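You operate a simulated robot arm through the tools that you are given. There is no shell and no other tool. Be economical: measure what you need, move in short steps, check, and stop when the job is done.

You are at the controls of a simulated two-armed robot. One attempt, no reset.

JOB
Put the ski brake that says "56" from the top of the long table in the black tray and the ski brake that says "95" on the blue plastic sheet there.
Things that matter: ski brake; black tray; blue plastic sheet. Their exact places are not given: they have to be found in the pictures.

The check looks at the end state, three seconds after you hand in, the way a careful person would. Anything else that was tipped, shoved, dropped, spilled or broken makes it a failure. Flat cloth is picked up by pressing the open fingertips on it (5 to 10 N) and closing them slowly along it; thin cloth reads only 2 to 8 mm in the jaws.

ROBOT AND FRAMES
Two 7-joint arms with two-finger parallel grippers on one trunk, on a base that drives. Base frame: it is fixed to the floor where the robot stands at the start and does not move with it; the origin is under the middle of the robot, x ahead of it, y to its left, z up. Units: mm, degrees, N and s.
The left shoulder is at the start at [70, 163, 1220], the right one opposite. With the tool pointing down near the work surface each hand reaches from about 380 to 880 mm from the robot's upright axis, wherever it stands, measured 20 degrees to its own side. Payload 3.43 kg a hand.
Tool frame (each hand has its own): the origin (TCP) lies between the finger pads and is the grasp point; the fingertips stand 34 mm ahead of it; z points along the fingers, y is the line along which they close. The gripper opens to 128 mm. The fingers are 24 mm wide and 12 mm thick; the gripper's body (48 by 130 mm) begins 96 mm behind the TCP.
Orientation is that of the tool frame in the base frame, as a unit quaternion [x, y, z, w]. With the fingers straight down and closing along the base's y, the tool's x points along the base's -x, its y along +y and its z along -z.

CONTROLS
- The arms move only by the tool jog_arm. It takes "left_targets", "right_targets" or both (then of equal length, played together; a hand with none holds still); each is a list of rows, each a list of 7 numbers: the closure, from 0 (fully open) to 1 (shut), then the shift along the tool's x, y, z in mm, then the turn, a rotation vector about the tool's x, y, z in degrees. In form: [[hand, x, y, z, wx, wy, wz], ...]. A call has 1 to 8 rows; each row is the pose to reach, as a shift and turn from the pose commanded when the call began, along the tool's axes at that moment. Rows are played at 5 a second. More than 50 mm and 8.6 degrees between two rows, or a gripper value outside its range, and nothing of the call is played. A pose out of reach is approached as far as the arm can. The call stops where the force on the tool passes 40 N (or 10 N more than at its start, if that is more) or the arm is blocked; 0.2 s more then pass. Each finger travels about 153 mm/s and halts on what it meets, pressing with about 31 N; the grip force reading is that of the motor and also rises with nothing between the fingers. The clock runs only during rows and for 0.2 s after the last one: add rows that repeat a pose to give the fingers time. The reply holds the time, the measured pose of the TCP, the force on the tool along the base axes, the opening and the grip force, in the units named above and with some noise, and new pictures: "views" is both (left out), scene, wrist or none (wrist: the cameras of the hands that moved).
- Cameras (640 x 400 px; columns grow to the right, rows downward): "scene" is now at [127.5, 31, 1435]; the picture's right is [0.38, -0.93, 0.00], its down [-0.64, -0.26, -0.72] and it looks along [0.67, 0.27, -0.70] (base axes); focal length 250 px, centre (320, 200). "left" rides on the left gripper at [76, 11, -160] in its tool frame; the picture's right is [-0.15, 0.99, 0.00], its down [-0.88, -0.13, -0.46] and it looks along [-0.45, -0.07, 0.89] (tool axes); focal length 234 px, centre (320, 200). "right" rides on the right gripper at [76, -11, -160] in its tool frame; the picture's right is [0.15, 0.99, 0.00], its down [-0.88, 0.13, -0.46] and it looks along [-0.45, 0.07, 0.89] (tool axes); focal length 234 px, centre (320, 200).
- slide_trunk(by): slides the trunk up (or, below 0, down) by that many mm; the arms and the scene camera ride with it, the base frame stays. It gives what a move gives, with no picture.
- drive_base(legs): drives the robot by 1 to 6 legs, each [ahead, left, turn to the left] in mm, mm and degrees, along the robot's own axes; the way and the turn of a leg run together, so that a leg with both is an arc; at most 1500 mm and 180 degrees a leg. The arms and the cameras ride along, it lands a little off, and it stops where it bumps. It gives what a move gives, and a new picture of the scene camera.
- head_to(pan, tilt): turns the head with the scene camera to pan (to the left, within 86 degrees either way) and tilt (down, from -29 to 69), counted from straight ahead of the robot. It gives what a move gives, and a new picture of the scene camera.
- point_at(camera, pixels): there is no depth. For up to 12 entries [column, row, z] of the newest picture of that camera ("zoom" is the newest enlarged one), the place [x, y] in the base frame at which the ray of that pixel passes the height z, good to about 2 mm. It takes no simulated time.
- zoom(camera, box): a new picture of the part [left, top, right, bottom] of that camera's present view, enlarged. It takes no simulated time.
- close_job(): hands the job in; it is judged then, once.

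Go step by step. Measure first, check grasps and placings, and put right what went wrong. The budget is 80 turns and 260 pictures, counting those below and the enlarged ones. Unless the task says otherwise, let go and move clear before handing in, and close with one line.

The tools are called as a command line: name --argument value ..., lists and objects as JSON in quotes. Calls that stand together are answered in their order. jog_arm: Moves the arms, as the interface text tells. Its arguments: {"type":"object","properties":{"left_targets":{"type":"array","items":{"type":"array","items":{"type":"number"}}},"right_targets":{"type":"array","items":{"type":"array","items":{"type":"number"}}},"views":{"type":"string","enum":["both","scene","wrist","none"]}},"required":[]} The other tools are called the same way: slide_trunk (by) slides the trunk up or down; drive_base (legs) drives the base; head_to (pan, tilt) turns the head that bears the scene camera; point_at (camera, pixels) gives the place at which the rays of pixels pass given heights; zoom (camera, box) takes an enlarged picture of a part of a camera's view; close_job () hands the job in.

At the start:

```text
time: 0.0
left_eef_pos: [597.9, 436.7, 1067.4]
left_tcp_rot: [0.0, 1.0, -0.001, 0.0]
left_contact_force: [0.0, 0.4, -0.1]
left_width: 127.8
left_gripper_force: 0.0
right_eef_pos: [515.2, -80.6, 1093.0]
right_tcp_rot: [0.0, 1.0, 0.0, 0.0]
right_contact_force: [0.0, 0.5, 0.2]
right_width: 127.8
right_gripper_force: 0.0
trunk travel left (down, up): [-700.0, 240.0]
robot x, y, heading: [2.6, -2.2, 0.1]
head pan, tilt: [22.3, 44.0]
```

scene: 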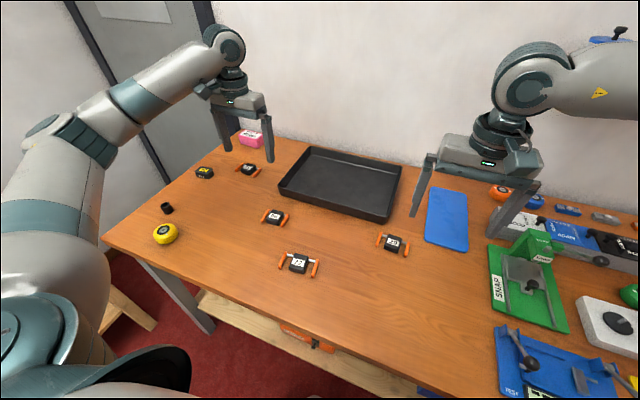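
right: 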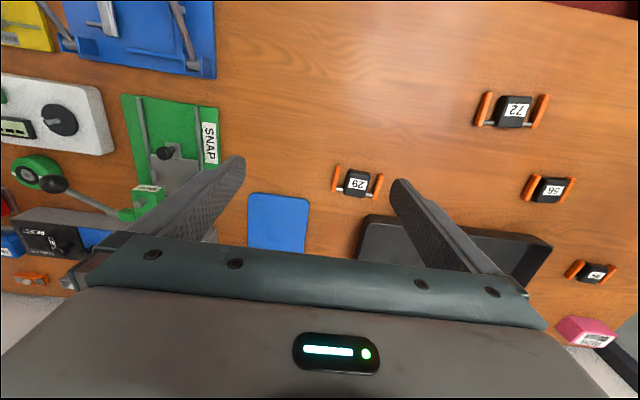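
left: 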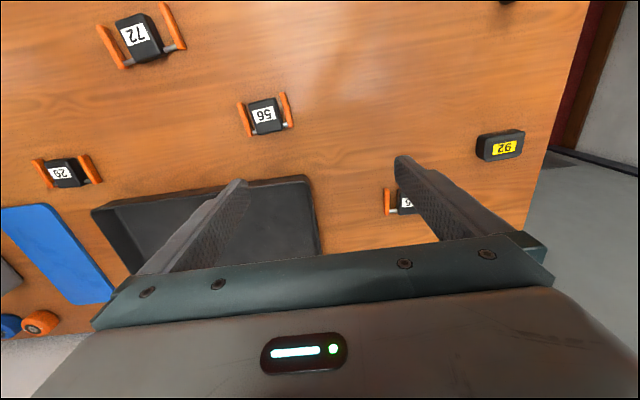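

The pictures show four ski brakes, at scene pixels (298,263), (275,217), (393,243) and (249,169). I'll zoom in to read their labels.

zoom --camera "scene" --box '[190, 130, 350, 230]'

zoom --camera "right" --box '[460, 80, 640, 300]'

zoom --camera "scene" --box '[340, 190, 500, 290]'

zoom --camera "left" --box '[220, 80, 320, 142]'

```text
4.00 times, centred on (270, 180) of scene
```

zoom: 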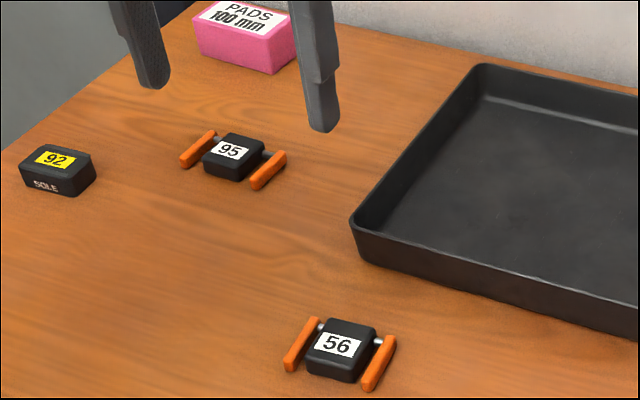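

```text
1.82 times, centred on (550, 190) of right
```

zoom: 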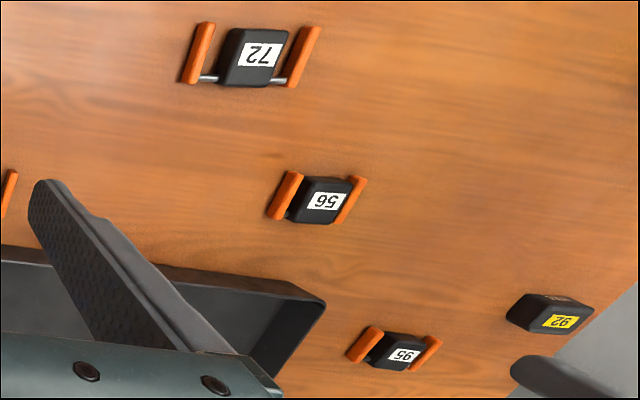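

```text
4.00 times, centred on (420, 240) of scene
```

zoom: 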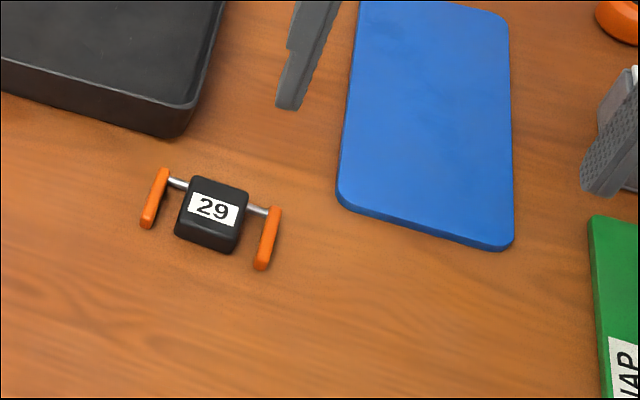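

```text
6.40 times, centred on (270, 111) of left
```

zoom: 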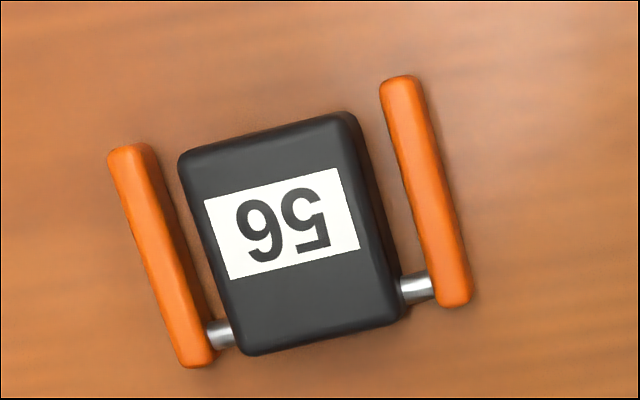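

56 sits at scene (275,217) and 95 at (249,169). The blue sheet is at (447,218) and the tray at (340,183). I'll measure all of these.

point_at --camera "zoom" --pixels '[[182, 160, 860], [345, 115, 860], [405, 318, 860], [245, 355, 860], [285, 225, 860], [190, 360, 850], [130, 150, 850], [400, 80, 850], [455, 300, 850], [285, 225, 840]]'

point_at --camera "scene" --pixels '[[275, 217, 850], [248.5, 168.5, 850], [248.5, 168.5, 860], [280, 188, 840], [388, 218, 840], [403, 170, 880], [313, 148, 880], [278, 184, 880], [387, 217, 880], [427, 240, 842], [466, 248, 842], [466, 192, 842]]'

point_at --camera "right" --pixels '[[595, 273, 860], [595, 273, 850], [551, 189, 860], [278, 220, 842], [250, 195, 842], [309, 198, 842], [303, 252, 842], [248, 249, 842]]'

```text
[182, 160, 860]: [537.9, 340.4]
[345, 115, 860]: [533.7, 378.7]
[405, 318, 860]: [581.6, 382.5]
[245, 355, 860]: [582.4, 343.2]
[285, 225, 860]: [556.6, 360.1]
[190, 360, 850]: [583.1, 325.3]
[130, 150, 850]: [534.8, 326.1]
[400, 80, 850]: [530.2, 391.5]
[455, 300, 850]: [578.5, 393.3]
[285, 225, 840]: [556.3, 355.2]
```

```text
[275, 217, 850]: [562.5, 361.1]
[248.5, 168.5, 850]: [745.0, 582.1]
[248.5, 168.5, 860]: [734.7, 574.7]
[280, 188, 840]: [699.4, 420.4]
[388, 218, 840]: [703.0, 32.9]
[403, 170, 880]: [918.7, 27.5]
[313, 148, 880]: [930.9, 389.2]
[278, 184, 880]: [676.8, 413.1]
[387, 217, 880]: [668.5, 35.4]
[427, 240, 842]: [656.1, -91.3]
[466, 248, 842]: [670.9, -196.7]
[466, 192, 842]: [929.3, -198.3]
```

```text
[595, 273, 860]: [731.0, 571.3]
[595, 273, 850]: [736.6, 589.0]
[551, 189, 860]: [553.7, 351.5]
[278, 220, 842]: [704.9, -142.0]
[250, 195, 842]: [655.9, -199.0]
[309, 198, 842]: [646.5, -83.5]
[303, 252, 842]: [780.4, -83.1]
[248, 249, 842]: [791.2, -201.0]
```

56 has its body centred near (558,361), tilted about 5°, and its long side runs along x. I'll turn the left hand so the fingers close along that side, and move it over the brake.

jog_arm --left_targets '[[0, 5, -9.5, 0, 0, 0, 8.5], [0, 10, -19, 0, 0, 0, 17], [0, 15, -28.5, 0, 0, 0, 25.5], [0, 20, -38, 0, 0, 0, 34], [0, 25, -47.5, 0, 0, 0, 42.5], [0, 30, -57, 0, 0, 0, 51], [0, 35, -66.5, 0, 0, 0, 59.5], [0, 40, -75.7, 0, 0, 0, 68]]' --views "none"

jog_arm --left_targets '[[0, 0, 0, 30, 0, 0, 8.5], [0, 0, 0, 60, 0, 0, 17], [0, 0, 0, 90, 0, 0, 17], [0, 0, 0, 110, 0, 0, 17], [0, 0, 0, 110, 0, 0, 17]]'

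```text
time: 1.8
left_eef_pos: [558.5, 362.6, 1066.6]
left_tcp_rot: [0.561, 0.828, -0.001, -0.001]
left_contact_force: [-0.4, 0.8, 0.5]
left_width: 127.9
left_gripper_force: 0.0
right_eef_pos: [516.1, -81.6, 1092.8]
right_tcp_rot: [0.0, 1.0, 0.0, 0.0]
right_contact_force: [-0.6, 0.5, 0.4]
right_width: 127.8
right_gripper_force: 0.0
trunk travel left (down, up): [-700.0, 240.0]
robot x, y, heading: [-1.6, 1.7, -0.4]
head pan, tilt: [22.3, 44.0]
```

```text
time: 3.0
left_eef_pos: [557.5, 361.7, 958.0]
left_tcp_rot: [0.675, 0.738, 0.0, 0.0]
left_contact_force: [0.5, -0.3, 0.0]
left_width: 128.1
left_gripper_force: 0.0
right_eef_pos: [515.2, -82.1, 1092.0]
right_tcp_rot: [0.0, 1.0, -0.001, 0.0]
right_contact_force: [-0.3, 0.4, -0.4]
right_width: 128.1
right_gripper_force: 0.1
trunk travel left (down, up): [-700.0, 240.0]
robot x, y, heading: [-1.2, 2.5, 0.4]
head pan, tilt: [22.3, 44.0]
```

scene: 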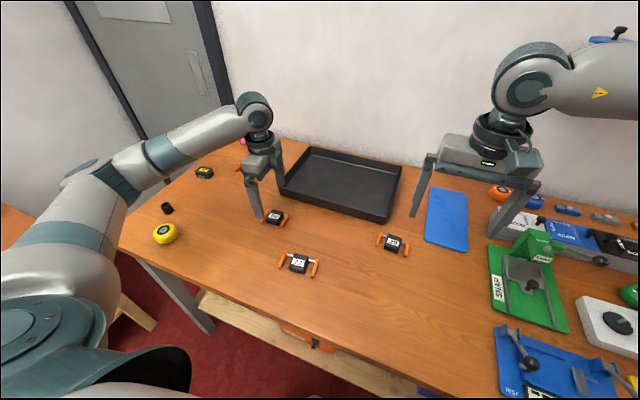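
left: 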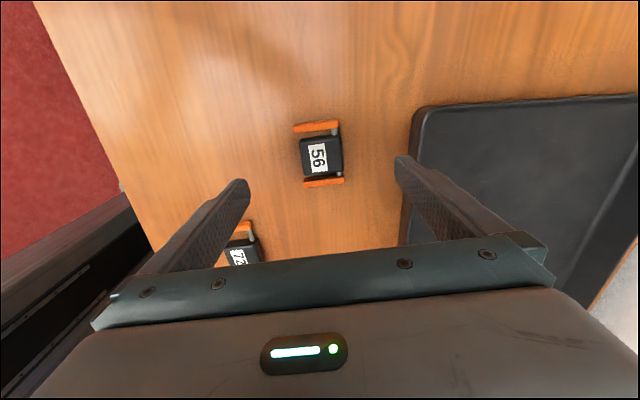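

The wrist picture has 56 at (321,155), which is where the TCP axis should meet it. I'll measure once more before going down.

point_at --camera "left" --pixels '[[300, 138, 860], [341, 137, 860], [342, 174, 860], [303, 177, 860], [320, 156, 860], [420, 110, 885], [403, 230, 885]]'

zoom --camera "left" --box '[240, 100, 440, 225]'

```text
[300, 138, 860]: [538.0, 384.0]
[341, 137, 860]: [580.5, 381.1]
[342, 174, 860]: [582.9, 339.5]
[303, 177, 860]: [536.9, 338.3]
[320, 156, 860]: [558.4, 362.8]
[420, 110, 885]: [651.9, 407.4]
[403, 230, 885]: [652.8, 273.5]
```

```text
3.20 times, centred on (340, 162) of left
```

zoom: 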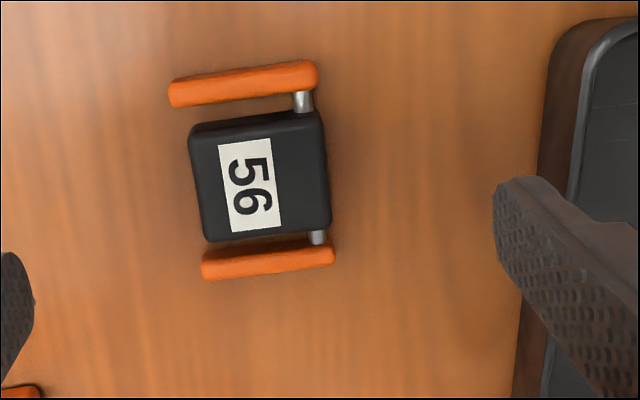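

The hand is lined up with the brake. I'll go down part-closed to keep clear of the tray wall, then close on it.

jog_arm --left_targets '[[0.25, 0, 0, 20, 0, 0, 0], [0.25, 0, 0, 45, 0, 0, 0], [0.25, 0, 0, 65, 0, 0, 0], [0.25, 0, 0, 77, 0, 0, 0], [0.25, 0, 0, 77, 0, 0, 0]]' --views "wrist"

```text
time: 4.2
left_eef_pos: [557.9, 360.2, 880.4]
left_tcp_rot: [0.675, 0.738, -0.001, -0.001]
left_contact_force: [0.3, -0.6, 0.2]
left_width: 96.1
left_gripper_force: 0.0
right_eef_pos: [514.3, -82.3, 1093.4]
right_tcp_rot: [0.0, 1.0, 0.001, 0.0]
right_contact_force: [0.4, 0.2, -0.2]
right_width: 128.0
right_gripper_force: 0.1
trunk travel left (down, up): [-700.0, 240.0]
robot x, y, heading: [2.5, 3.9, 0.1]
head pan, tilt: [22.3, 44.0]
```

left: 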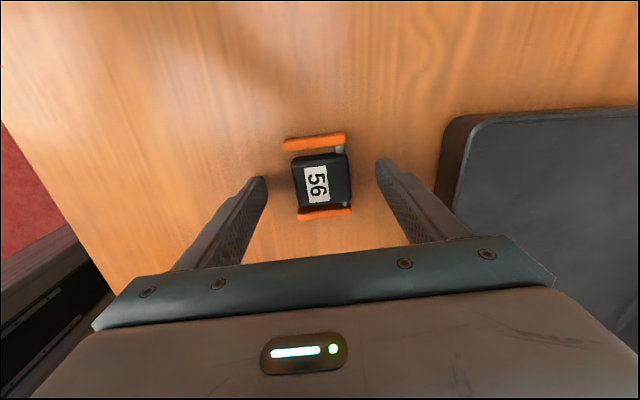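

The fingers straddle the body, so I'll close and lift.

jog_arm --left_targets '[[0.5, 0, 0, 0, 0, 0, 0], [0.7, 0, 0, 0, 0, 0, 0], [0.75, 0, 0, 0, 0, 0, 0], [0.75, 0, 0, 0, 0, 0, 0], [0.75, 0, 0, 0, 0, 0, 0]]' --views "wrist"

```text
time: 5.4
left_eef_pos: [557.2, 361.5, 880.9]
left_tcp_rot: [0.676, 0.737, -0.001, 0.0]
left_contact_force: [-0.4, 0.4, -0.3]
left_width: 47.2
left_gripper_force: 31.0
right_eef_pos: [513.9, -81.2, 1092.5]
right_tcp_rot: [0.0, 1.0, 0.0, 0.0]
right_contact_force: [0.0, 0.0, -0.1]
right_width: 128.0
right_gripper_force: 0.0
trunk travel left (down, up): [-700.0, 240.0]
robot x, y, heading: [-4.1, 0.5, 0.1]
head pan, tilt: [22.3, 44.0]
```

left: 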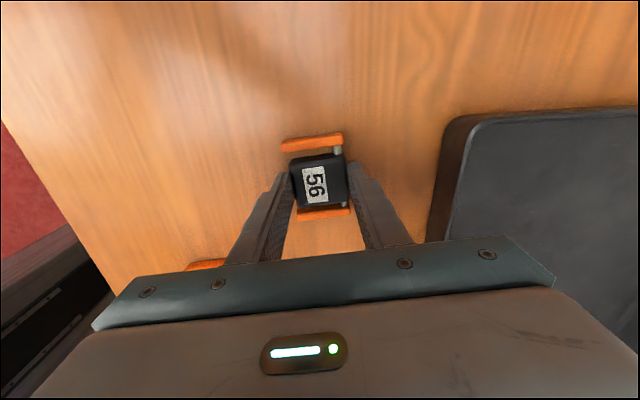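

The grip is firm at 47 mm wide. I'll lift and carry it over the middle of the tray.

jog_arm --left_targets '[[0.75, 0, 0, -40, 0, 0, 0], [0.75, 0, 0, -80, 0, 0, 0], [0.75, 0, 0, -120, 0, 0, 0], [0.75, -24, 42, -120, 0, 0, 0], [0.75, -48, 84, -120, 0, 0, 0], [0.75, -72, 126, -120, 0, 0, 0], [0.75, -96, 168, -120, 0, 0, 0], [0.75, -120, 213, -120, 0, 0, 0]]'

```text
refused: row 8 steps farther than a row can; nothing moved
```

jog_arm --left_targets '[[0.75, 0, 0, -40, 0, 0, 0], [0.75, 0, 0, -80, 0, 0, 0], [0.75, 0, 0, -120, 0, 0, 0], [0.75, -24, 42, -120, 0, 0, 0], [0.75, -48, 84, -120, 0, 0, 0], [0.75, -72, 126, -120, 0, 0, 0], [0.75, -96, 168, -120, 0, 0, 0], [0.75, -118, 210, -120, 0, 0, 0]]'

```text
time: 7.2
left_eef_pos: [780.0, 261.6, 999.0]
left_tcp_rot: [0.676, 0.737, 0.0, -0.002]
left_contact_force: [0.5, -0.5, 0.0]
left_width: 31.7
left_gripper_force: 0.1
right_eef_pos: [515.0, -84.1, 1092.3]
right_tcp_rot: [-0.001, 1.0, 0.001, 0.0]
right_contact_force: [0.4, -0.7, -1.3]
right_width: 128.0
right_gripper_force: 0.0
trunk travel left (down, up): [-700.0, 240.0]
robot x, y, heading: [1.5, -2.1, -0.1]
head pan, tilt: [22.3, 44.0]
```

scene: 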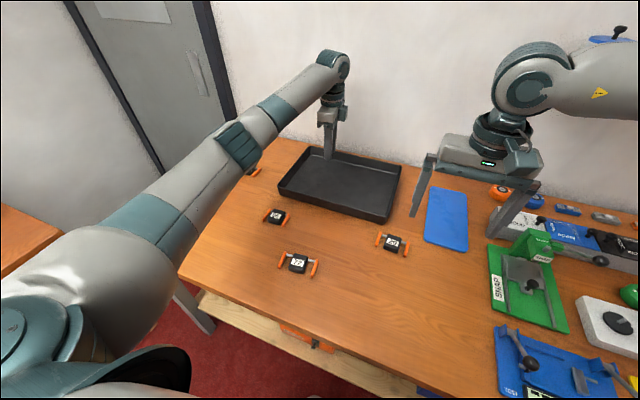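
left: 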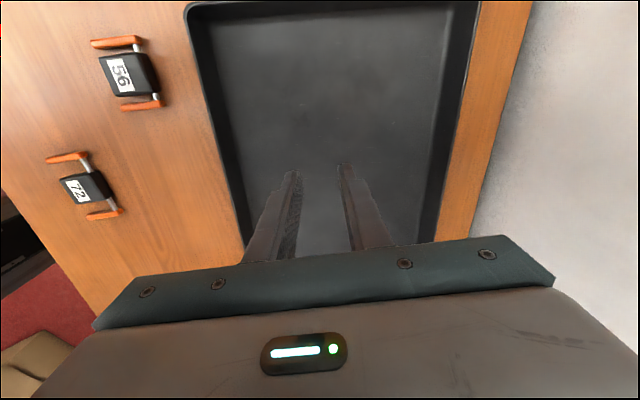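

The grip slipped off: the opening now reads 31.7 mm and 56 is still on the table at (127,73). I'll measure it again, return, and grasp lower.

point_at --camera "left" --pixels '[[98, 58, 860], [147, 54, 860], [158, 88, 860], [109, 95, 860], [190, 5, 880], [478, 3, 880], [437, 240, 880]]'

zoom --camera "left" --box '[60, 10, 220, 110]'

zoom --camera "scene" --box '[245, 190, 309, 230]'

```text
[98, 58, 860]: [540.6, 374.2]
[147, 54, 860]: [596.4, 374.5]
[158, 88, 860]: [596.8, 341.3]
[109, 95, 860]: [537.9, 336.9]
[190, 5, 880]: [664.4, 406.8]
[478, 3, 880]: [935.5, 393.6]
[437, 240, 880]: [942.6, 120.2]
```

```text
4.00 times, centred on (140, 60) of left
```

zoom: 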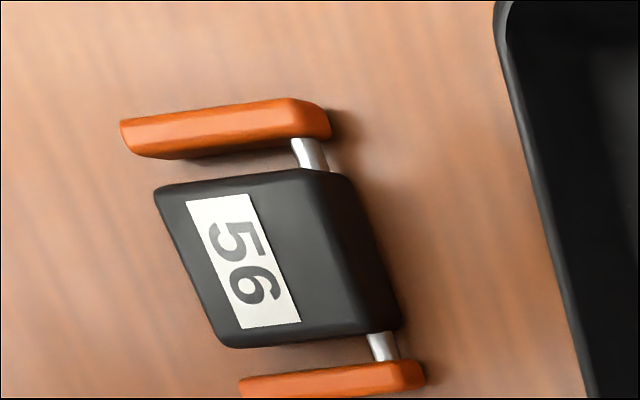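

```text
10.00 times, centred on (277, 210) of scene
```

zoom: 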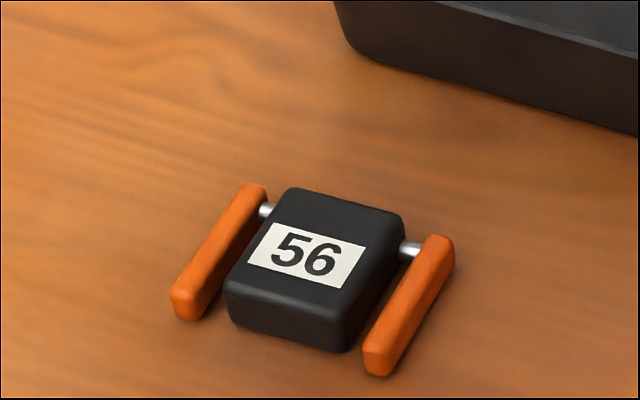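

point_at --camera "left" --pixels '[[120.9, 75, 850], [120.9, 75, 860], [120.9, 75, 870], [127, 37, 850]]'

point_at --camera "scene" --pixels '[[275.6, 215.5, 850], [275.6, 215.5, 860], [275.6, 215.5, 870]]'

jog_arm --left_targets '[[0.25, 24, -42, 0, 0, 0, 0], [0.25, 48, -84, 0, 0, 0, 0], [0.25, 72, -126, 0, 0, 0, 0], [0.25, 96, -168, 0, 0, 0, 0], [0.25, 117, -210, 0, 0, 0, 0], [0.25, 117, -210, 40, 0, 0, 0], [0.25, 117, -210, 40, 0, 0, 0]]' --views "wrist"

```text
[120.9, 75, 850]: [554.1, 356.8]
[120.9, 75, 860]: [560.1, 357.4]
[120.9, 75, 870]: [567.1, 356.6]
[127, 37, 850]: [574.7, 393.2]
```

```text
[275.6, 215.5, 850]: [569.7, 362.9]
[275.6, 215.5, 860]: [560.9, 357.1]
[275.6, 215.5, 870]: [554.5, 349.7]
```

```text
time: 8.8
left_eef_pos: [556.5, 361.1, 959.9]
left_tcp_rot: [0.675, 0.738, 0.0, 0.0]
left_contact_force: [0.2, -1.1, -0.5]
left_width: 96.2
left_gripper_force: 0.0
right_eef_pos: [514.7, -81.5, 1092.8]
right_tcp_rot: [-0.001, 1.0, 0.0, -0.001]
right_contact_force: [0.0, 0.2, -0.3]
right_width: 128.2
right_gripper_force: 0.0
trunk travel left (down, up): [-700.0, 240.0]
robot x, y, heading: [1.6, 2.6, -0.0]
head pan, tilt: [22.3, 44.0]
```

left: 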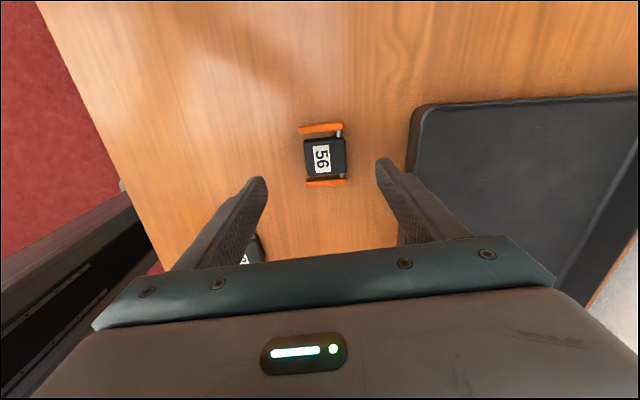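

The top of the brake is about z = 860, so the first grip held only the upper part. I'll shift 4 mm, go down until the tips are at about 842, and close fully.

jog_arm --left_targets '[[0.25, 0, 4, 40, 0, 0, 0], [0.25, 0, 4, 70, 0, 0, 0], [0.25, 0, 4, 84.5, 0, 0, 0], [0.5, 0, 4, 84.5, 0, 0, 0], [0.6, 0, 4, 84.5, 0, 0, 0], [1, 0, 4, 84.5, 0, 0, 0], [1, 0, 4, 84.5, 0, 0, 0], [1, 0, 4, 84.5, 0, 0, 0]]' --views "none"

jog_arm --left_targets '[[1, 0, 0, -5, 0, 0, 0], [1, 0, 0, -10, 0, 0, 0], [1, 0, 0, -15, 0, 0, 0], [1, 0, 0, -20, 0, 0, 0], [1, 0, 0, -30, 0, 0, 0], [1, 0, 0, -40, 0, 0, 0]]' --views "wrist"

```text
time: 10.6
left_eef_pos: [563.5, 359.5, 876.1]
left_tcp_rot: [0.675, 0.738, -0.001, 0.0]
left_contact_force: [-0.5, -0.5, -0.5]
left_width: 47.3
left_gripper_force: 30.9
right_eef_pos: [515.4, -81.2, 1092.9]
right_tcp_rot: [0.0, 1.0, 0.0, 0.0]
right_contact_force: [-0.3, -0.3, 0.2]
right_width: 128.0
right_gripper_force: 0.1
trunk travel left (down, up): [-700.0, 240.0]
robot x, y, heading: [-0.5, 0.1, 0.1]
head pan, tilt: [22.3, 44.0]
```

```text
time: 12.0
left_eef_pos: [563.0, 360.6, 916.4]
left_tcp_rot: [0.675, 0.738, -0.001, 0.0]
left_contact_force: [0.4, 0.1, -1.9]
left_width: 47.3
left_gripper_force: 31.5
right_eef_pos: [513.7, -81.1, 1092.4]
right_tcp_rot: [0.0, 1.0, 0.001, 0.0]
right_contact_force: [0.3, -0.3, -0.5]
right_width: 128.0
right_gripper_force: 0.1
trunk travel left (down, up): [-700.0, 240.0]
robot x, y, heading: [-0.3, 2.4, 0.3]
head pan, tilt: [22.3, 44.0]
```

left: 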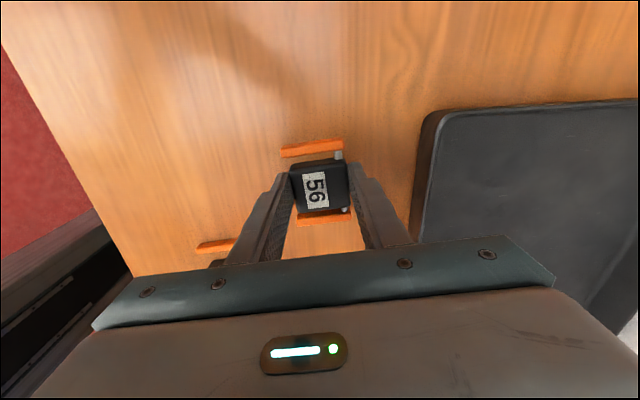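

56 is held and lifted: the load reads 1.9 N and the width is still 47.3 mm. I'll carry it gently to the tray.

jog_arm --left_targets '[[1, 0, 0, -10, 0, 0, 0], [1, 0, 0, -25, 0, 0, 0], [1, 0, 0, -45, 0, 0, 0], [1, 0, 0, -60, 0, 0, 0], [1, -5, 10, -65, 0, 0, 0], [1, -18, 30, -65, 0, 0, 0], [1, -30, 55, -65, 0, 0, 0], [1, -45, 80, -65, 0, 0, 0]]' --views "none"

jog_arm --left_targets '[[1, -15, 25, 0, 0, 0, 0], [1, -30, 50, 0, 0, 0, 0], [1, -45, 75, 0, 0, 0, 0], [1, -60, 100, 0, 0, 0, 0], [1, -70, 115, 0, 0, 0, 0], [1, -75, 125, 0, 0, 0, 0], [1, -75, 125, 0, 0, 0, 0]]'

```text
time: 13.8
left_eef_pos: [646.8, 322.9, 980.5]
left_tcp_rot: [0.675, 0.738, -0.001, 0.0]
left_contact_force: [-0.5, -0.2, -0.7]
left_width: 47.5
left_gripper_force: 31.3
right_eef_pos: [517.1, -82.2, 1091.8]
right_tcp_rot: [0.0, 1.0, 0.0, 0.0]
right_contact_force: [0.0, -0.1, -0.2]
right_width: 128.0
right_gripper_force: 0.0
trunk travel left (down, up): [-700.0, 240.0]
robot x, y, heading: [-1.3, 1.0, 0.2]
head pan, tilt: [22.3, 44.0]
```

```text
time: 15.4
left_eef_pos: [777.8, 259.7, 980.8]
left_tcp_rot: [0.676, 0.737, 0.0, -0.001]
left_contact_force: [-0.2, -0.1, -1.4]
left_width: 47.2
left_gripper_force: 30.7
right_eef_pos: [515.7, -80.7, 1092.2]
right_tcp_rot: [0.001, 1.0, -0.001, 0.0]
right_contact_force: [0.2, 0.2, -0.2]
right_width: 128.0
right_gripper_force: 0.1
trunk travel left (down, up): [-700.0, 240.0]
robot x, y, heading: [-0.9, 3.0, 0.1]
head pan, tilt: [22.3, 44.0]
```

scene: 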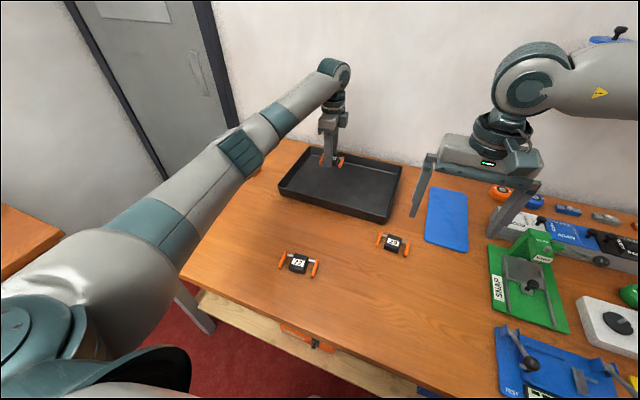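
left: 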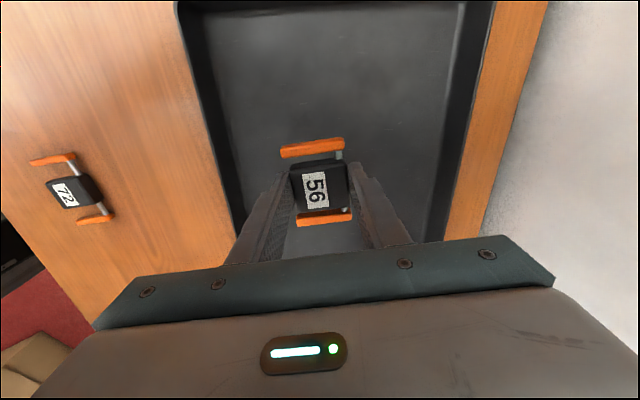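

56 is over the middle of the tray, so I'll lower it slowly and watch for contact.

jog_arm --left_targets '[[1, 0, 0, 30, 0, 0, 0], [1, 0, 0, 60, 0, 0, 0], [1, 0, 0, 80, 0, 0, 0], [1, 0, 0, 90, 0, 0, 0], [1, 0, 0, 95, 0, 0, 0], [1, 0, 0, 97, 0, 0, 0], [1, 0, 0, 97, 0, 0, 0]]' --views "none"

```text
time: 17.0
left_eef_pos: [776.9, 259.4, 882.8]
left_tcp_rot: [0.675, 0.737, -0.002, 0.0]
left_contact_force: [-0.7, 0.0, -0.4]
left_width: 47.2
left_gripper_force: 31.1
right_eef_pos: [515.4, -82.3, 1091.9]
right_tcp_rot: [0.0, 1.0, 0.0, 0.001]
right_contact_force: [0.3, -0.6, 0.9]
right_width: 127.9
right_gripper_force: 0.0
trunk travel left (down, up): [-700.0, 240.0]
robot x, y, heading: [1.1, 1.6, 0.1]
head pan, tilt: [22.3, 44.0]
```

jog_arm --left_targets '[[1, 0, 0, 1, 0, 0, 0], [1, 0, 0, 2, 0, 0, 0], [1, 0, 0, 3, 0, 0, 0], [1, 0, 0, 3, 0, 0, 0]]' --views "wrist"

```text
time: 18.0
left_eef_pos: [777.2, 259.5, 881.1]
left_tcp_rot: [0.675, 0.738, 0.001, 0.0]
left_contact_force: [0.4, 0.4, 0.2]
left_width: 47.3
left_gripper_force: 31.5
right_eef_pos: [514.8, -81.7, 1092.6]
right_tcp_rot: [0.0, 1.0, 0.0, 0.001]
right_contact_force: [0.3, -0.2, -0.4]
right_width: 128.2
right_gripper_force: 0.0
trunk travel left (down, up): [-700.0, 240.0]
robot x, y, heading: [0.4, 0.6, 0.1]
head pan, tilt: [22.3, 44.0]
```

left: 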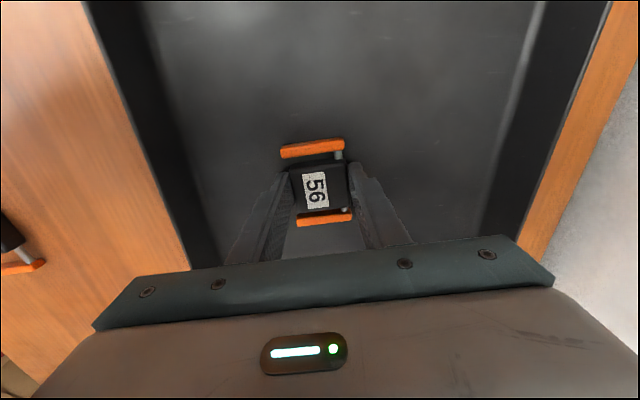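

The load reading is now near zero, so the brake is on the floor or very nearly. I'll lower 1 mm more, open gently, and rise.

jog_arm --left_targets '[[1, 0, 0, 1, 0, 0, 0], [1, 0, 0, 1.5, 0, 0, 0], [0.6, 0, 0, 1.5, 0, 0, 0], [0.4, 0, 0, 1.5, 0, 0, 0], [0.25, 0, 0, 1.5, 0, 0, 0], [0.25, 0, 0, -30, 0, 0, 0], [0.25, 0, 0, -75, 0, 0, 0], [0.25, 0, 0, -115, 0, 0, 0]]'

```text
time: 19.8
left_eef_pos: [775.9, 258.2, 996.9]
left_tcp_rot: [0.676, 0.737, -0.001, 0.0]
left_contact_force: [0.8, 0.1, -0.5]
left_width: 96.1
left_gripper_force: 0.1
right_eef_pos: [514.1, -81.3, 1093.1]
right_tcp_rot: [0.0, 1.0, 0.0, 0.0]
right_contact_force: [0.0, 0.4, 0.4]
right_width: 127.9
right_gripper_force: 0.2
trunk travel left (down, up): [-700.0, 240.0]
robot x, y, heading: [-1.3, -3.0, -0.1]
head pan, tilt: [22.3, 44.0]
```

scene: 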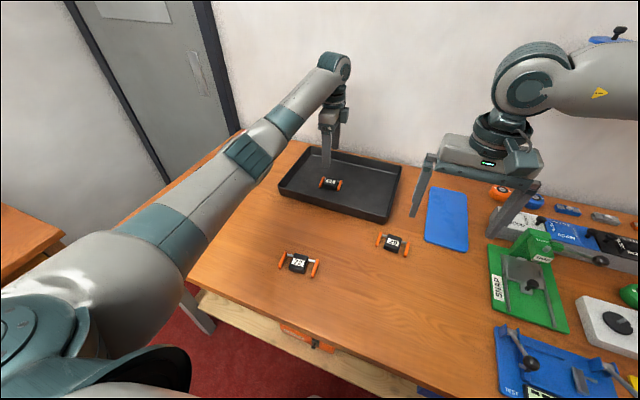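
left: 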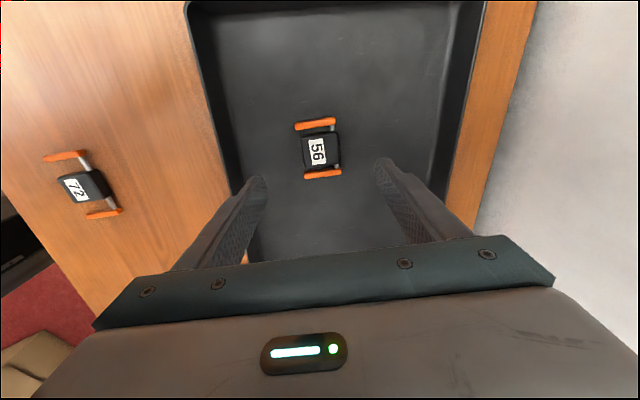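

56 sits upright in the tray. 95, near (736,578), is at the edge of my reach, so I'll check the floor to the left before driving that way.

head_to --pan 50 --tilt 60

```text
time: 20.7
left_eef_pos: [778.5, 259.0, 995.7]
left_tcp_rot: [0.676, 0.737, -0.001, 0.0]
left_contact_force: [-0.4, 0.6, 0.9]
left_width: 96.0
left_gripper_force: 0.1
right_eef_pos: [515.5, -81.9, 1093.4]
right_tcp_rot: [0.0, 1.0, 0.0, 0.0]
right_contact_force: [-0.6, 0.3, -0.2]
right_width: 128.2
right_gripper_force: 0.1
trunk travel left (down, up): [-700.0, 240.0]
robot x, y, heading: [2.6, 0.8, 0.0]
head pan, tilt: [50.0, 60.0]
```

scene: 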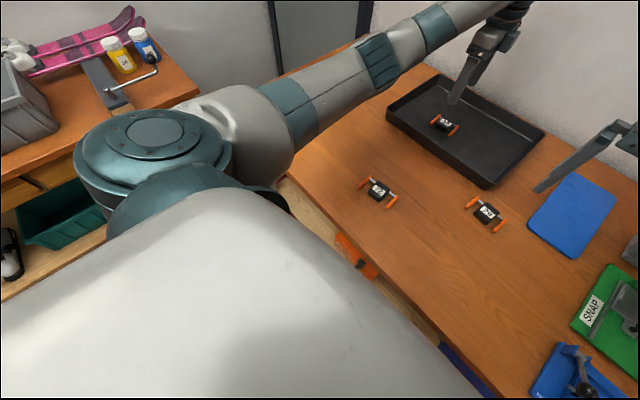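

point_at --camera "scene" --pixels '[[198, 85, 840], [60, 155, 840], [5, 180, 840], [282, 180, 840], [440, 330, 840]]'

```text
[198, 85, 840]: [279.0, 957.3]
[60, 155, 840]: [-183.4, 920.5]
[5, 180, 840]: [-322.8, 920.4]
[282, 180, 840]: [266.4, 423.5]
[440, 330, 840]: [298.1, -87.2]
```

The side bench starts at y ≈ 920, so there's room. I'll drive 100 mm left and turn the head back.

drive_base --legs '[[0, 100, 0]]'

head_to --pan 25 --tilt 44

```text
time: 21.9
left_eef_pos: [776.8, 360.4, 996.5]
left_tcp_rot: [0.675, 0.737, 0.0, 0.0]
left_contact_force: [0.1, 0.3, 0.2]
left_width: 95.8
left_gripper_force: 0.1
right_eef_pos: [515.3, 19.4, 1092.3]
right_tcp_rot: [0.0, 1.0, 0.0, 0.0]
right_contact_force: [-0.6, -0.1, 0.3]
right_width: 127.9
right_gripper_force: 0.1
trunk travel left (down, up): [-700.0, 240.0]
robot x, y, heading: [-1.9, 101.7, -0.1]
head pan, tilt: [50.0, 60.0]
```

scene: 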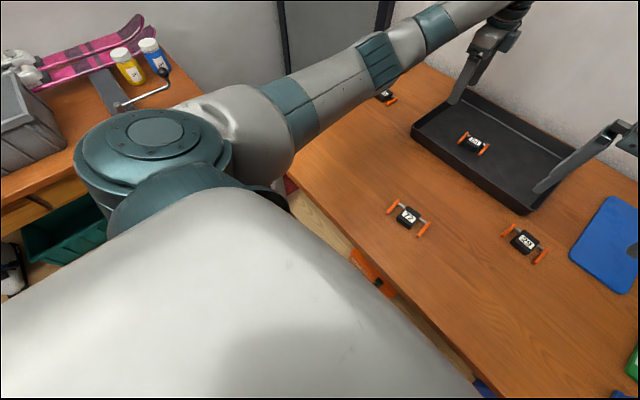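

```text
time: 22.8
left_eef_pos: [777.5, 360.3, 995.1]
left_tcp_rot: [0.675, 0.738, 0.0, 0.0]
left_contact_force: [0.2, 0.3, 0.2]
left_width: 95.9
left_gripper_force: 0.0
right_eef_pos: [513.8, 19.1, 1092.4]
right_tcp_rot: [-0.001, 1.0, 0.0, 0.001]
right_contact_force: [-0.2, 0.3, 0.1]
right_width: 127.7
right_gripper_force: 0.0
trunk travel left (down, up): [-700.0, 240.0]
robot x, y, heading: [-0.7, 101.5, 0.2]
head pan, tilt: [25.0, 44.0]
```

scene: 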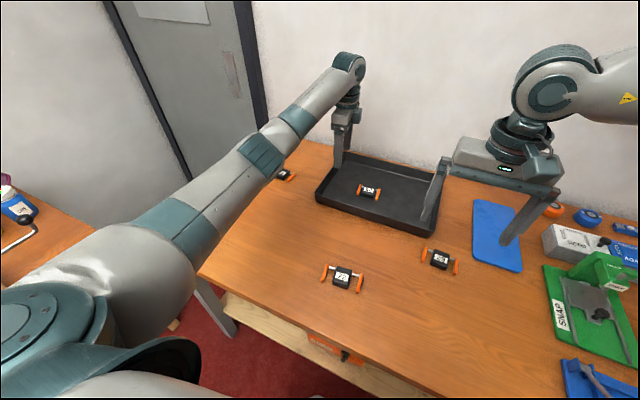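

The drive landed where planned. I'll bring the left hand over 95 a little higher, for a wrist view.

jog_arm --left_targets '[[0.25, 30, -4, -20, 0, 0, 0], [0.25, 70, -8, -40, 0, 0, 0], [0.25, 110, -12, -40, 0, 0, 0], [0.25, 150, -16, -40, 0, 0, 0], [0.25, 185, -20, -40, 0, 0, 0], [0.25, 205, -23, -40, 0, 0, 0], [0.25, 205, -23, -40, 0, 0, 0]]'

```text
time: 24.4
left_eef_pos: [735.4, 563.1, 1035.9]
left_tcp_rot: [0.676, 0.737, 0.0, 0.0]
left_contact_force: [0.4, -1.0, -0.6]
left_width: 96.1
left_gripper_force: 0.0
right_eef_pos: [515.0, 19.8, 1092.6]
right_tcp_rot: [0.0, 1.0, 0.001, 0.0]
right_contact_force: [0.0, 0.2, 0.2]
right_width: 128.0
right_gripper_force: 0.0
trunk travel left (down, up): [-700.0, 240.0]
robot x, y, heading: [1.3, 99.0, -0.2]
head pan, tilt: [25.0, 44.0]
```

scene: 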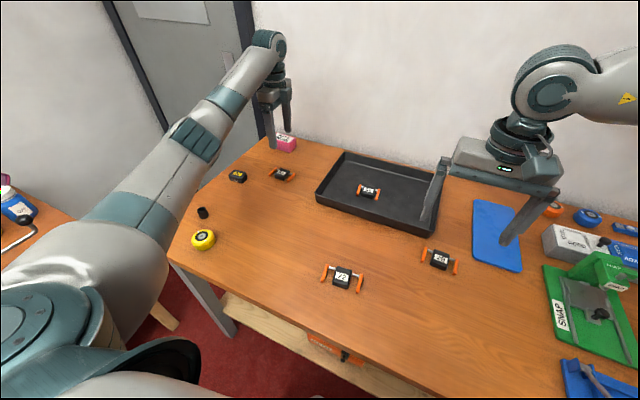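
left: 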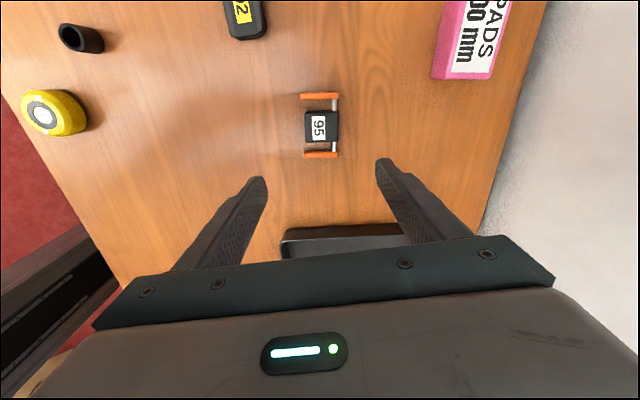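

zoom --camera "left" --box '[272, 80, 368, 140]'

zoom --camera "left" --box '[280, 85, 376, 170]'

point_at --camera "left" --pixels '[[306, 111, 860], [338, 111, 860], [337, 141, 860], [305, 143, 860], [320, 127, 860], [431, 75, 840], [492, 78, 840]]'

```text
6.67 times, centred on (320, 110) of left
```

zoom: 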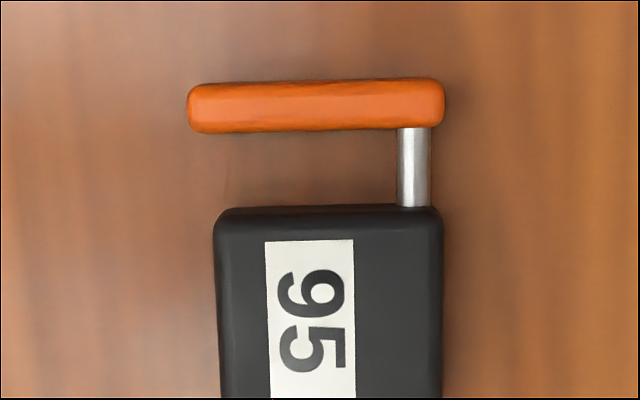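

```text
4.71 times, centred on (328, 128) of left
```

zoom: 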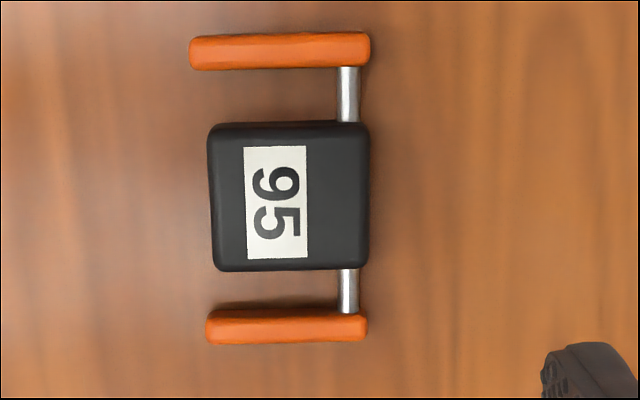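

```text
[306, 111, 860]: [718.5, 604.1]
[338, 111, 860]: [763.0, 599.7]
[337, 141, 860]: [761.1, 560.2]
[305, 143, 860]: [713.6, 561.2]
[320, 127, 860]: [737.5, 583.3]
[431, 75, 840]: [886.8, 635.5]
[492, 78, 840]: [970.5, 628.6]
```

95's bars sit about 7.5° off the tool's y axis, and its centre needs a shift of x +19, y +5. I'll align and go down partway.

jog_arm --left_targets '[[0.25, 10, 2, 20, 0, 0, 4], [0.25, 19, 5, 50, 0, 0, 7.5], [0.25, 19, 5, 80, 0, 0, 7.5], [0.25, 19, 5, 100, 0, 0, 7.5], [0.25, 19, 5, 100, 0, 0, 7.5]]' --views "wrist"

zoom --camera "left" --box '[240, 110, 400, 210]'

```text
time: 25.6
left_eef_pos: [739.0, 582.1, 933.7]
left_tcp_rot: [0.722, 0.692, 0.0, 0.0]
left_contact_force: [1.0, 0.4, 0.7]
left_width: 96.1
left_gripper_force: 0.1
right_eef_pos: [514.6, 20.1, 1092.7]
right_tcp_rot: [-0.001, 1.0, 0.0, 0.0]
right_contact_force: [0.4, -0.1, 0.0]
right_width: 127.8
right_gripper_force: 0.1
trunk travel left (down, up): [-700.0, 240.0]
robot x, y, heading: [1.5, 105.1, -0.0]
head pan, tilt: [25.0, 44.0]
```

left: 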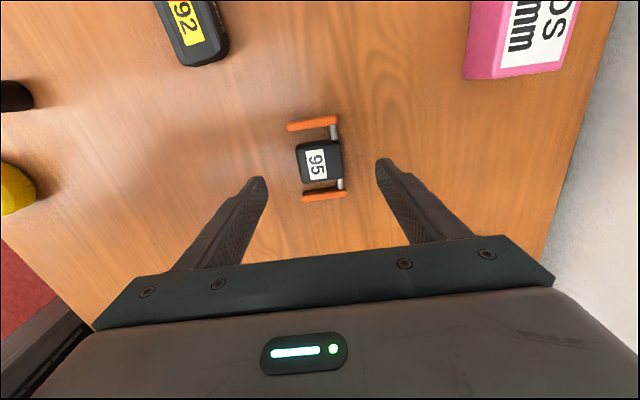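

```text
4.00 times, centred on (320, 160) of left
```

zoom: 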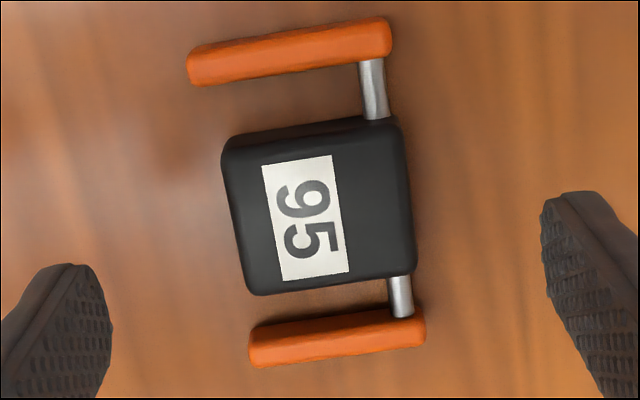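

95 is centred at (320,161), matching the TCP axis. I'll go down to full depth, close, and lift slowly.

jog_arm --left_targets '[[0.25, 0, 0, 25, 0, 0, 0], [0.25, 0, 0, 47, 0, 0, 0], [0.25, 0, 0, 59.5, 0, 0, 0], [0.5, 0, 0, 59.5, 0, 0, 0], [0.6, 0, 0, 59.5, 0, 0, 0], [1, 0, 0, 59.5, 0, 0, 0], [1, 0, 0, 59.5, 0, 0, 0], [1, 0, 0, 59.5, 0, 0, 0]]' --views "none"

jog_arm --left_targets '[[1, 0, 0, -5, 0, 0, 0], [1, 0, 0, -10, 0, 0, 0], [1, 0, 0, -15, 0, 0, 0], [1, 0, 0, -25, 0, 0, 0], [1, 0, 0, -40, 0, 0, 0], [1, 0, 0, -60, 0, 0, 0], [1, 0, 0, -80, 0, 0, 0], [1, 0, 0, -100, 0, 0, 0]]'

```text
time: 27.4
left_eef_pos: [739.1, 581.9, 875.4]
left_tcp_rot: [0.722, 0.692, -0.001, 0.001]
left_contact_force: [-0.5, -0.3, 1.0]
left_width: 47.3
left_gripper_force: 31.4
right_eef_pos: [515.0, 20.3, 1093.4]
right_tcp_rot: [0.0, 1.0, 0.0, 0.0]
right_contact_force: [0.1, 0.7, -0.3]
right_width: 128.0
right_gripper_force: 0.1
trunk travel left (down, up): [-700.0, 240.0]
robot x, y, heading: [2.7, 100.5, 0.1]
head pan, tilt: [25.0, 44.0]
```

```text
time: 29.2
left_eef_pos: [738.5, 581.2, 976.5]
left_tcp_rot: [0.722, 0.692, -0.001, -0.001]
left_contact_force: [-1.0, 0.5, -1.5]
left_width: 47.4
left_gripper_force: 31.6
right_eef_pos: [514.9, 19.2, 1091.2]
right_tcp_rot: [0.001, 1.0, 0.0, 0.0]
right_contact_force: [-0.3, -1.3, -0.2]
right_width: 128.2
right_gripper_force: 0.0
trunk travel left (down, up): [-700.0, 240.0]
robot x, y, heading: [-0.1, 98.9, -0.1]
head pan, tilt: [25.0, 44.0]
```

scene: 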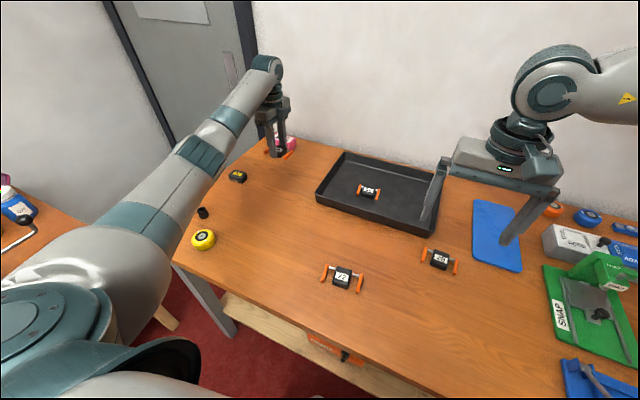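
left: 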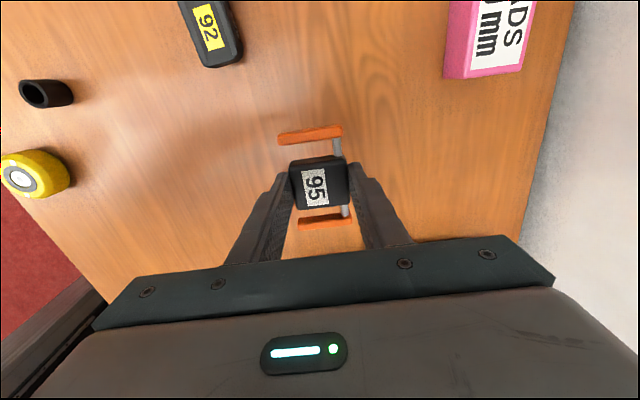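

95 is held with a 1.5 N load. Before driving right towards the sheet I'll check that side.

head_to --pan -45 --tilt 50

```text
time: 30.6
left_eef_pos: [739.6, 582.5, 975.3]
left_tcp_rot: [0.722, 0.692, -0.001, 0.0]
left_contact_force: [-0.1, 1.1, -0.5]
left_width: 47.4
left_gripper_force: 30.6
right_eef_pos: [515.3, 20.2, 1092.5]
right_tcp_rot: [-0.001, 1.0, 0.0, -0.001]
right_contact_force: [0.3, -0.5, 0.4]
right_width: 127.9
right_gripper_force: 0.0
trunk travel left (down, up): [-700.0, 240.0]
robot x, y, heading: [1.6, 103.2, -0.0]
head pan, tilt: [-45.0, 50.0]
```

scene: 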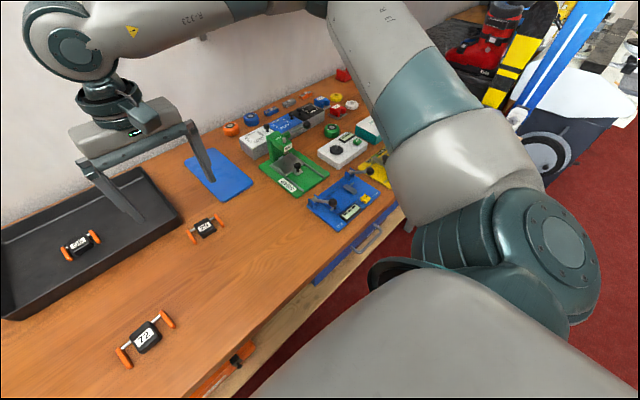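

point_at --camera "scene" --pixels '[[545, 180, 0], [345, 80, 840], [395, 210, 840], [480, 60, 840], [515, 130, 840], [455, 70, 1100], [400, 45, 1100]]'

```text
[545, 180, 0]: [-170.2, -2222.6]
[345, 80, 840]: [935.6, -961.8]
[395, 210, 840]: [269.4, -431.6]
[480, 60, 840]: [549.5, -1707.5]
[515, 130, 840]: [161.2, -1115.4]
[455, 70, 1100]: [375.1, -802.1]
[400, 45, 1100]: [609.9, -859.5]
```

The right side is clear; the nearest thing is more than 1 m off. I'll drive 250 mm right and move the empty right hand out of the way.

drive_base --legs '[[0, -250, 0]]'

jog_arm --right_targets '[[0, 10, -25, -10, 0, 0, 0], [0, 20, -50, -20, 0, 0, 0], [0, 30, -75, -30, 0, 0, 0], [0, 40, -100, -40, 0, 0, 0], [0, 40, -120, -40, 0, 0, 0]]' --views "none"

head_to --pan 0 --tilt 44

```text
time: 32.4
left_eef_pos: [739.2, 331.9, 975.6]
left_tcp_rot: [0.723, 0.691, 0.0, 0.0]
left_contact_force: [0.2, -0.4, -0.9]
left_width: 47.3
left_gripper_force: 30.7
right_eef_pos: [513.9, -229.7, 1092.0]
right_tcp_rot: [0.001, 1.0, 0.0, 0.0]
right_contact_force: [0.7, -0.2, 0.4]
right_width: 128.1
right_gripper_force: 0.0
trunk travel left (down, up): [-700.0, 240.0]
robot x, y, heading: [-3.0, -147.4, 0.1]
head pan, tilt: [-45.0, 50.0]
```

scene: 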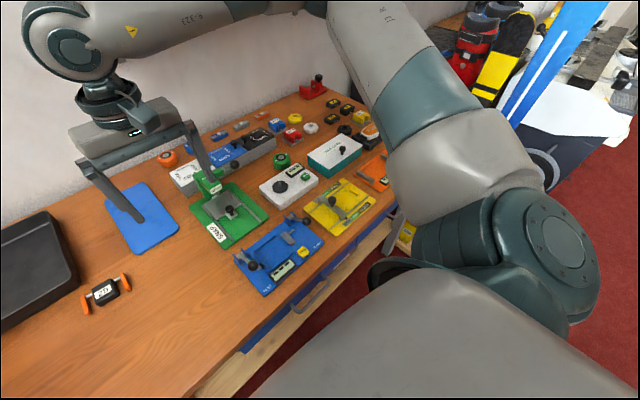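

```text
time: 33.6
left_eef_pos: [739.6, 330.9, 976.7]
left_tcp_rot: [0.722, 0.692, -0.001, -0.001]
left_contact_force: [-0.2, 0.3, -1.1]
left_width: 47.4
left_gripper_force: 30.5
right_eef_pos: [474.9, -351.3, 1132.3]
right_tcp_rot: [0.001, 1.0, 0.0, 0.0]
right_contact_force: [0.1, -0.8, -0.9]
right_width: 128.0
right_gripper_force: 0.1
trunk travel left (down, up): [-700.0, 240.0]
robot x, y, heading: [1.7, -149.9, -0.0]
head pan, tilt: [-45.0, 50.0]
```

```text
time: 34.7
left_eef_pos: [740.2, 332.2, 975.4]
left_tcp_rot: [0.722, 0.692, -0.001, 0.0]
left_contact_force: [-0.2, -0.5, -1.5]
left_width: 47.4
left_gripper_force: 30.6
right_eef_pos: [474.0, -349.6, 1133.3]
right_tcp_rot: [0.001, 1.0, 0.001, 0.0]
right_contact_force: [0.4, -0.6, 0.0]
right_width: 128.1
right_gripper_force: 0.0
trunk travel left (down, up): [-700.0, 240.0]
robot x, y, heading: [-0.9, -147.2, -0.1]
head pan, tilt: [0.0, 44.0]
```

scene: 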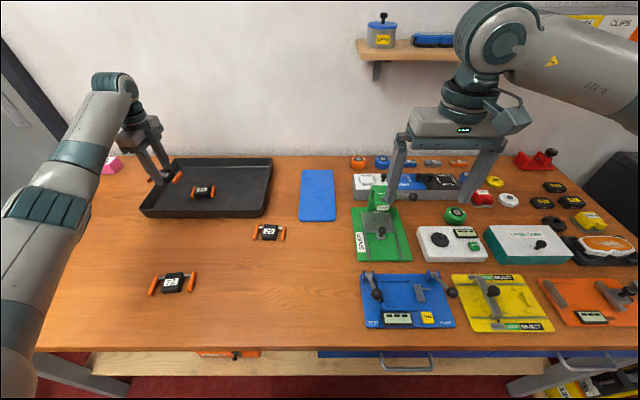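

point_at --camera "scene" --pixels '[[303, 171, 845], [333, 170, 845], [336, 220, 845], [299, 220, 845], [364, 212, 880], [370, 186, 880], [352, 176, 880]]'

```text
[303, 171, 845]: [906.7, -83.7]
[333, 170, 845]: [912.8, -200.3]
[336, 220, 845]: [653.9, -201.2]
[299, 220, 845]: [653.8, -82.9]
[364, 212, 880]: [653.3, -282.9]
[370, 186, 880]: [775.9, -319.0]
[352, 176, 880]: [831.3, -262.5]
```

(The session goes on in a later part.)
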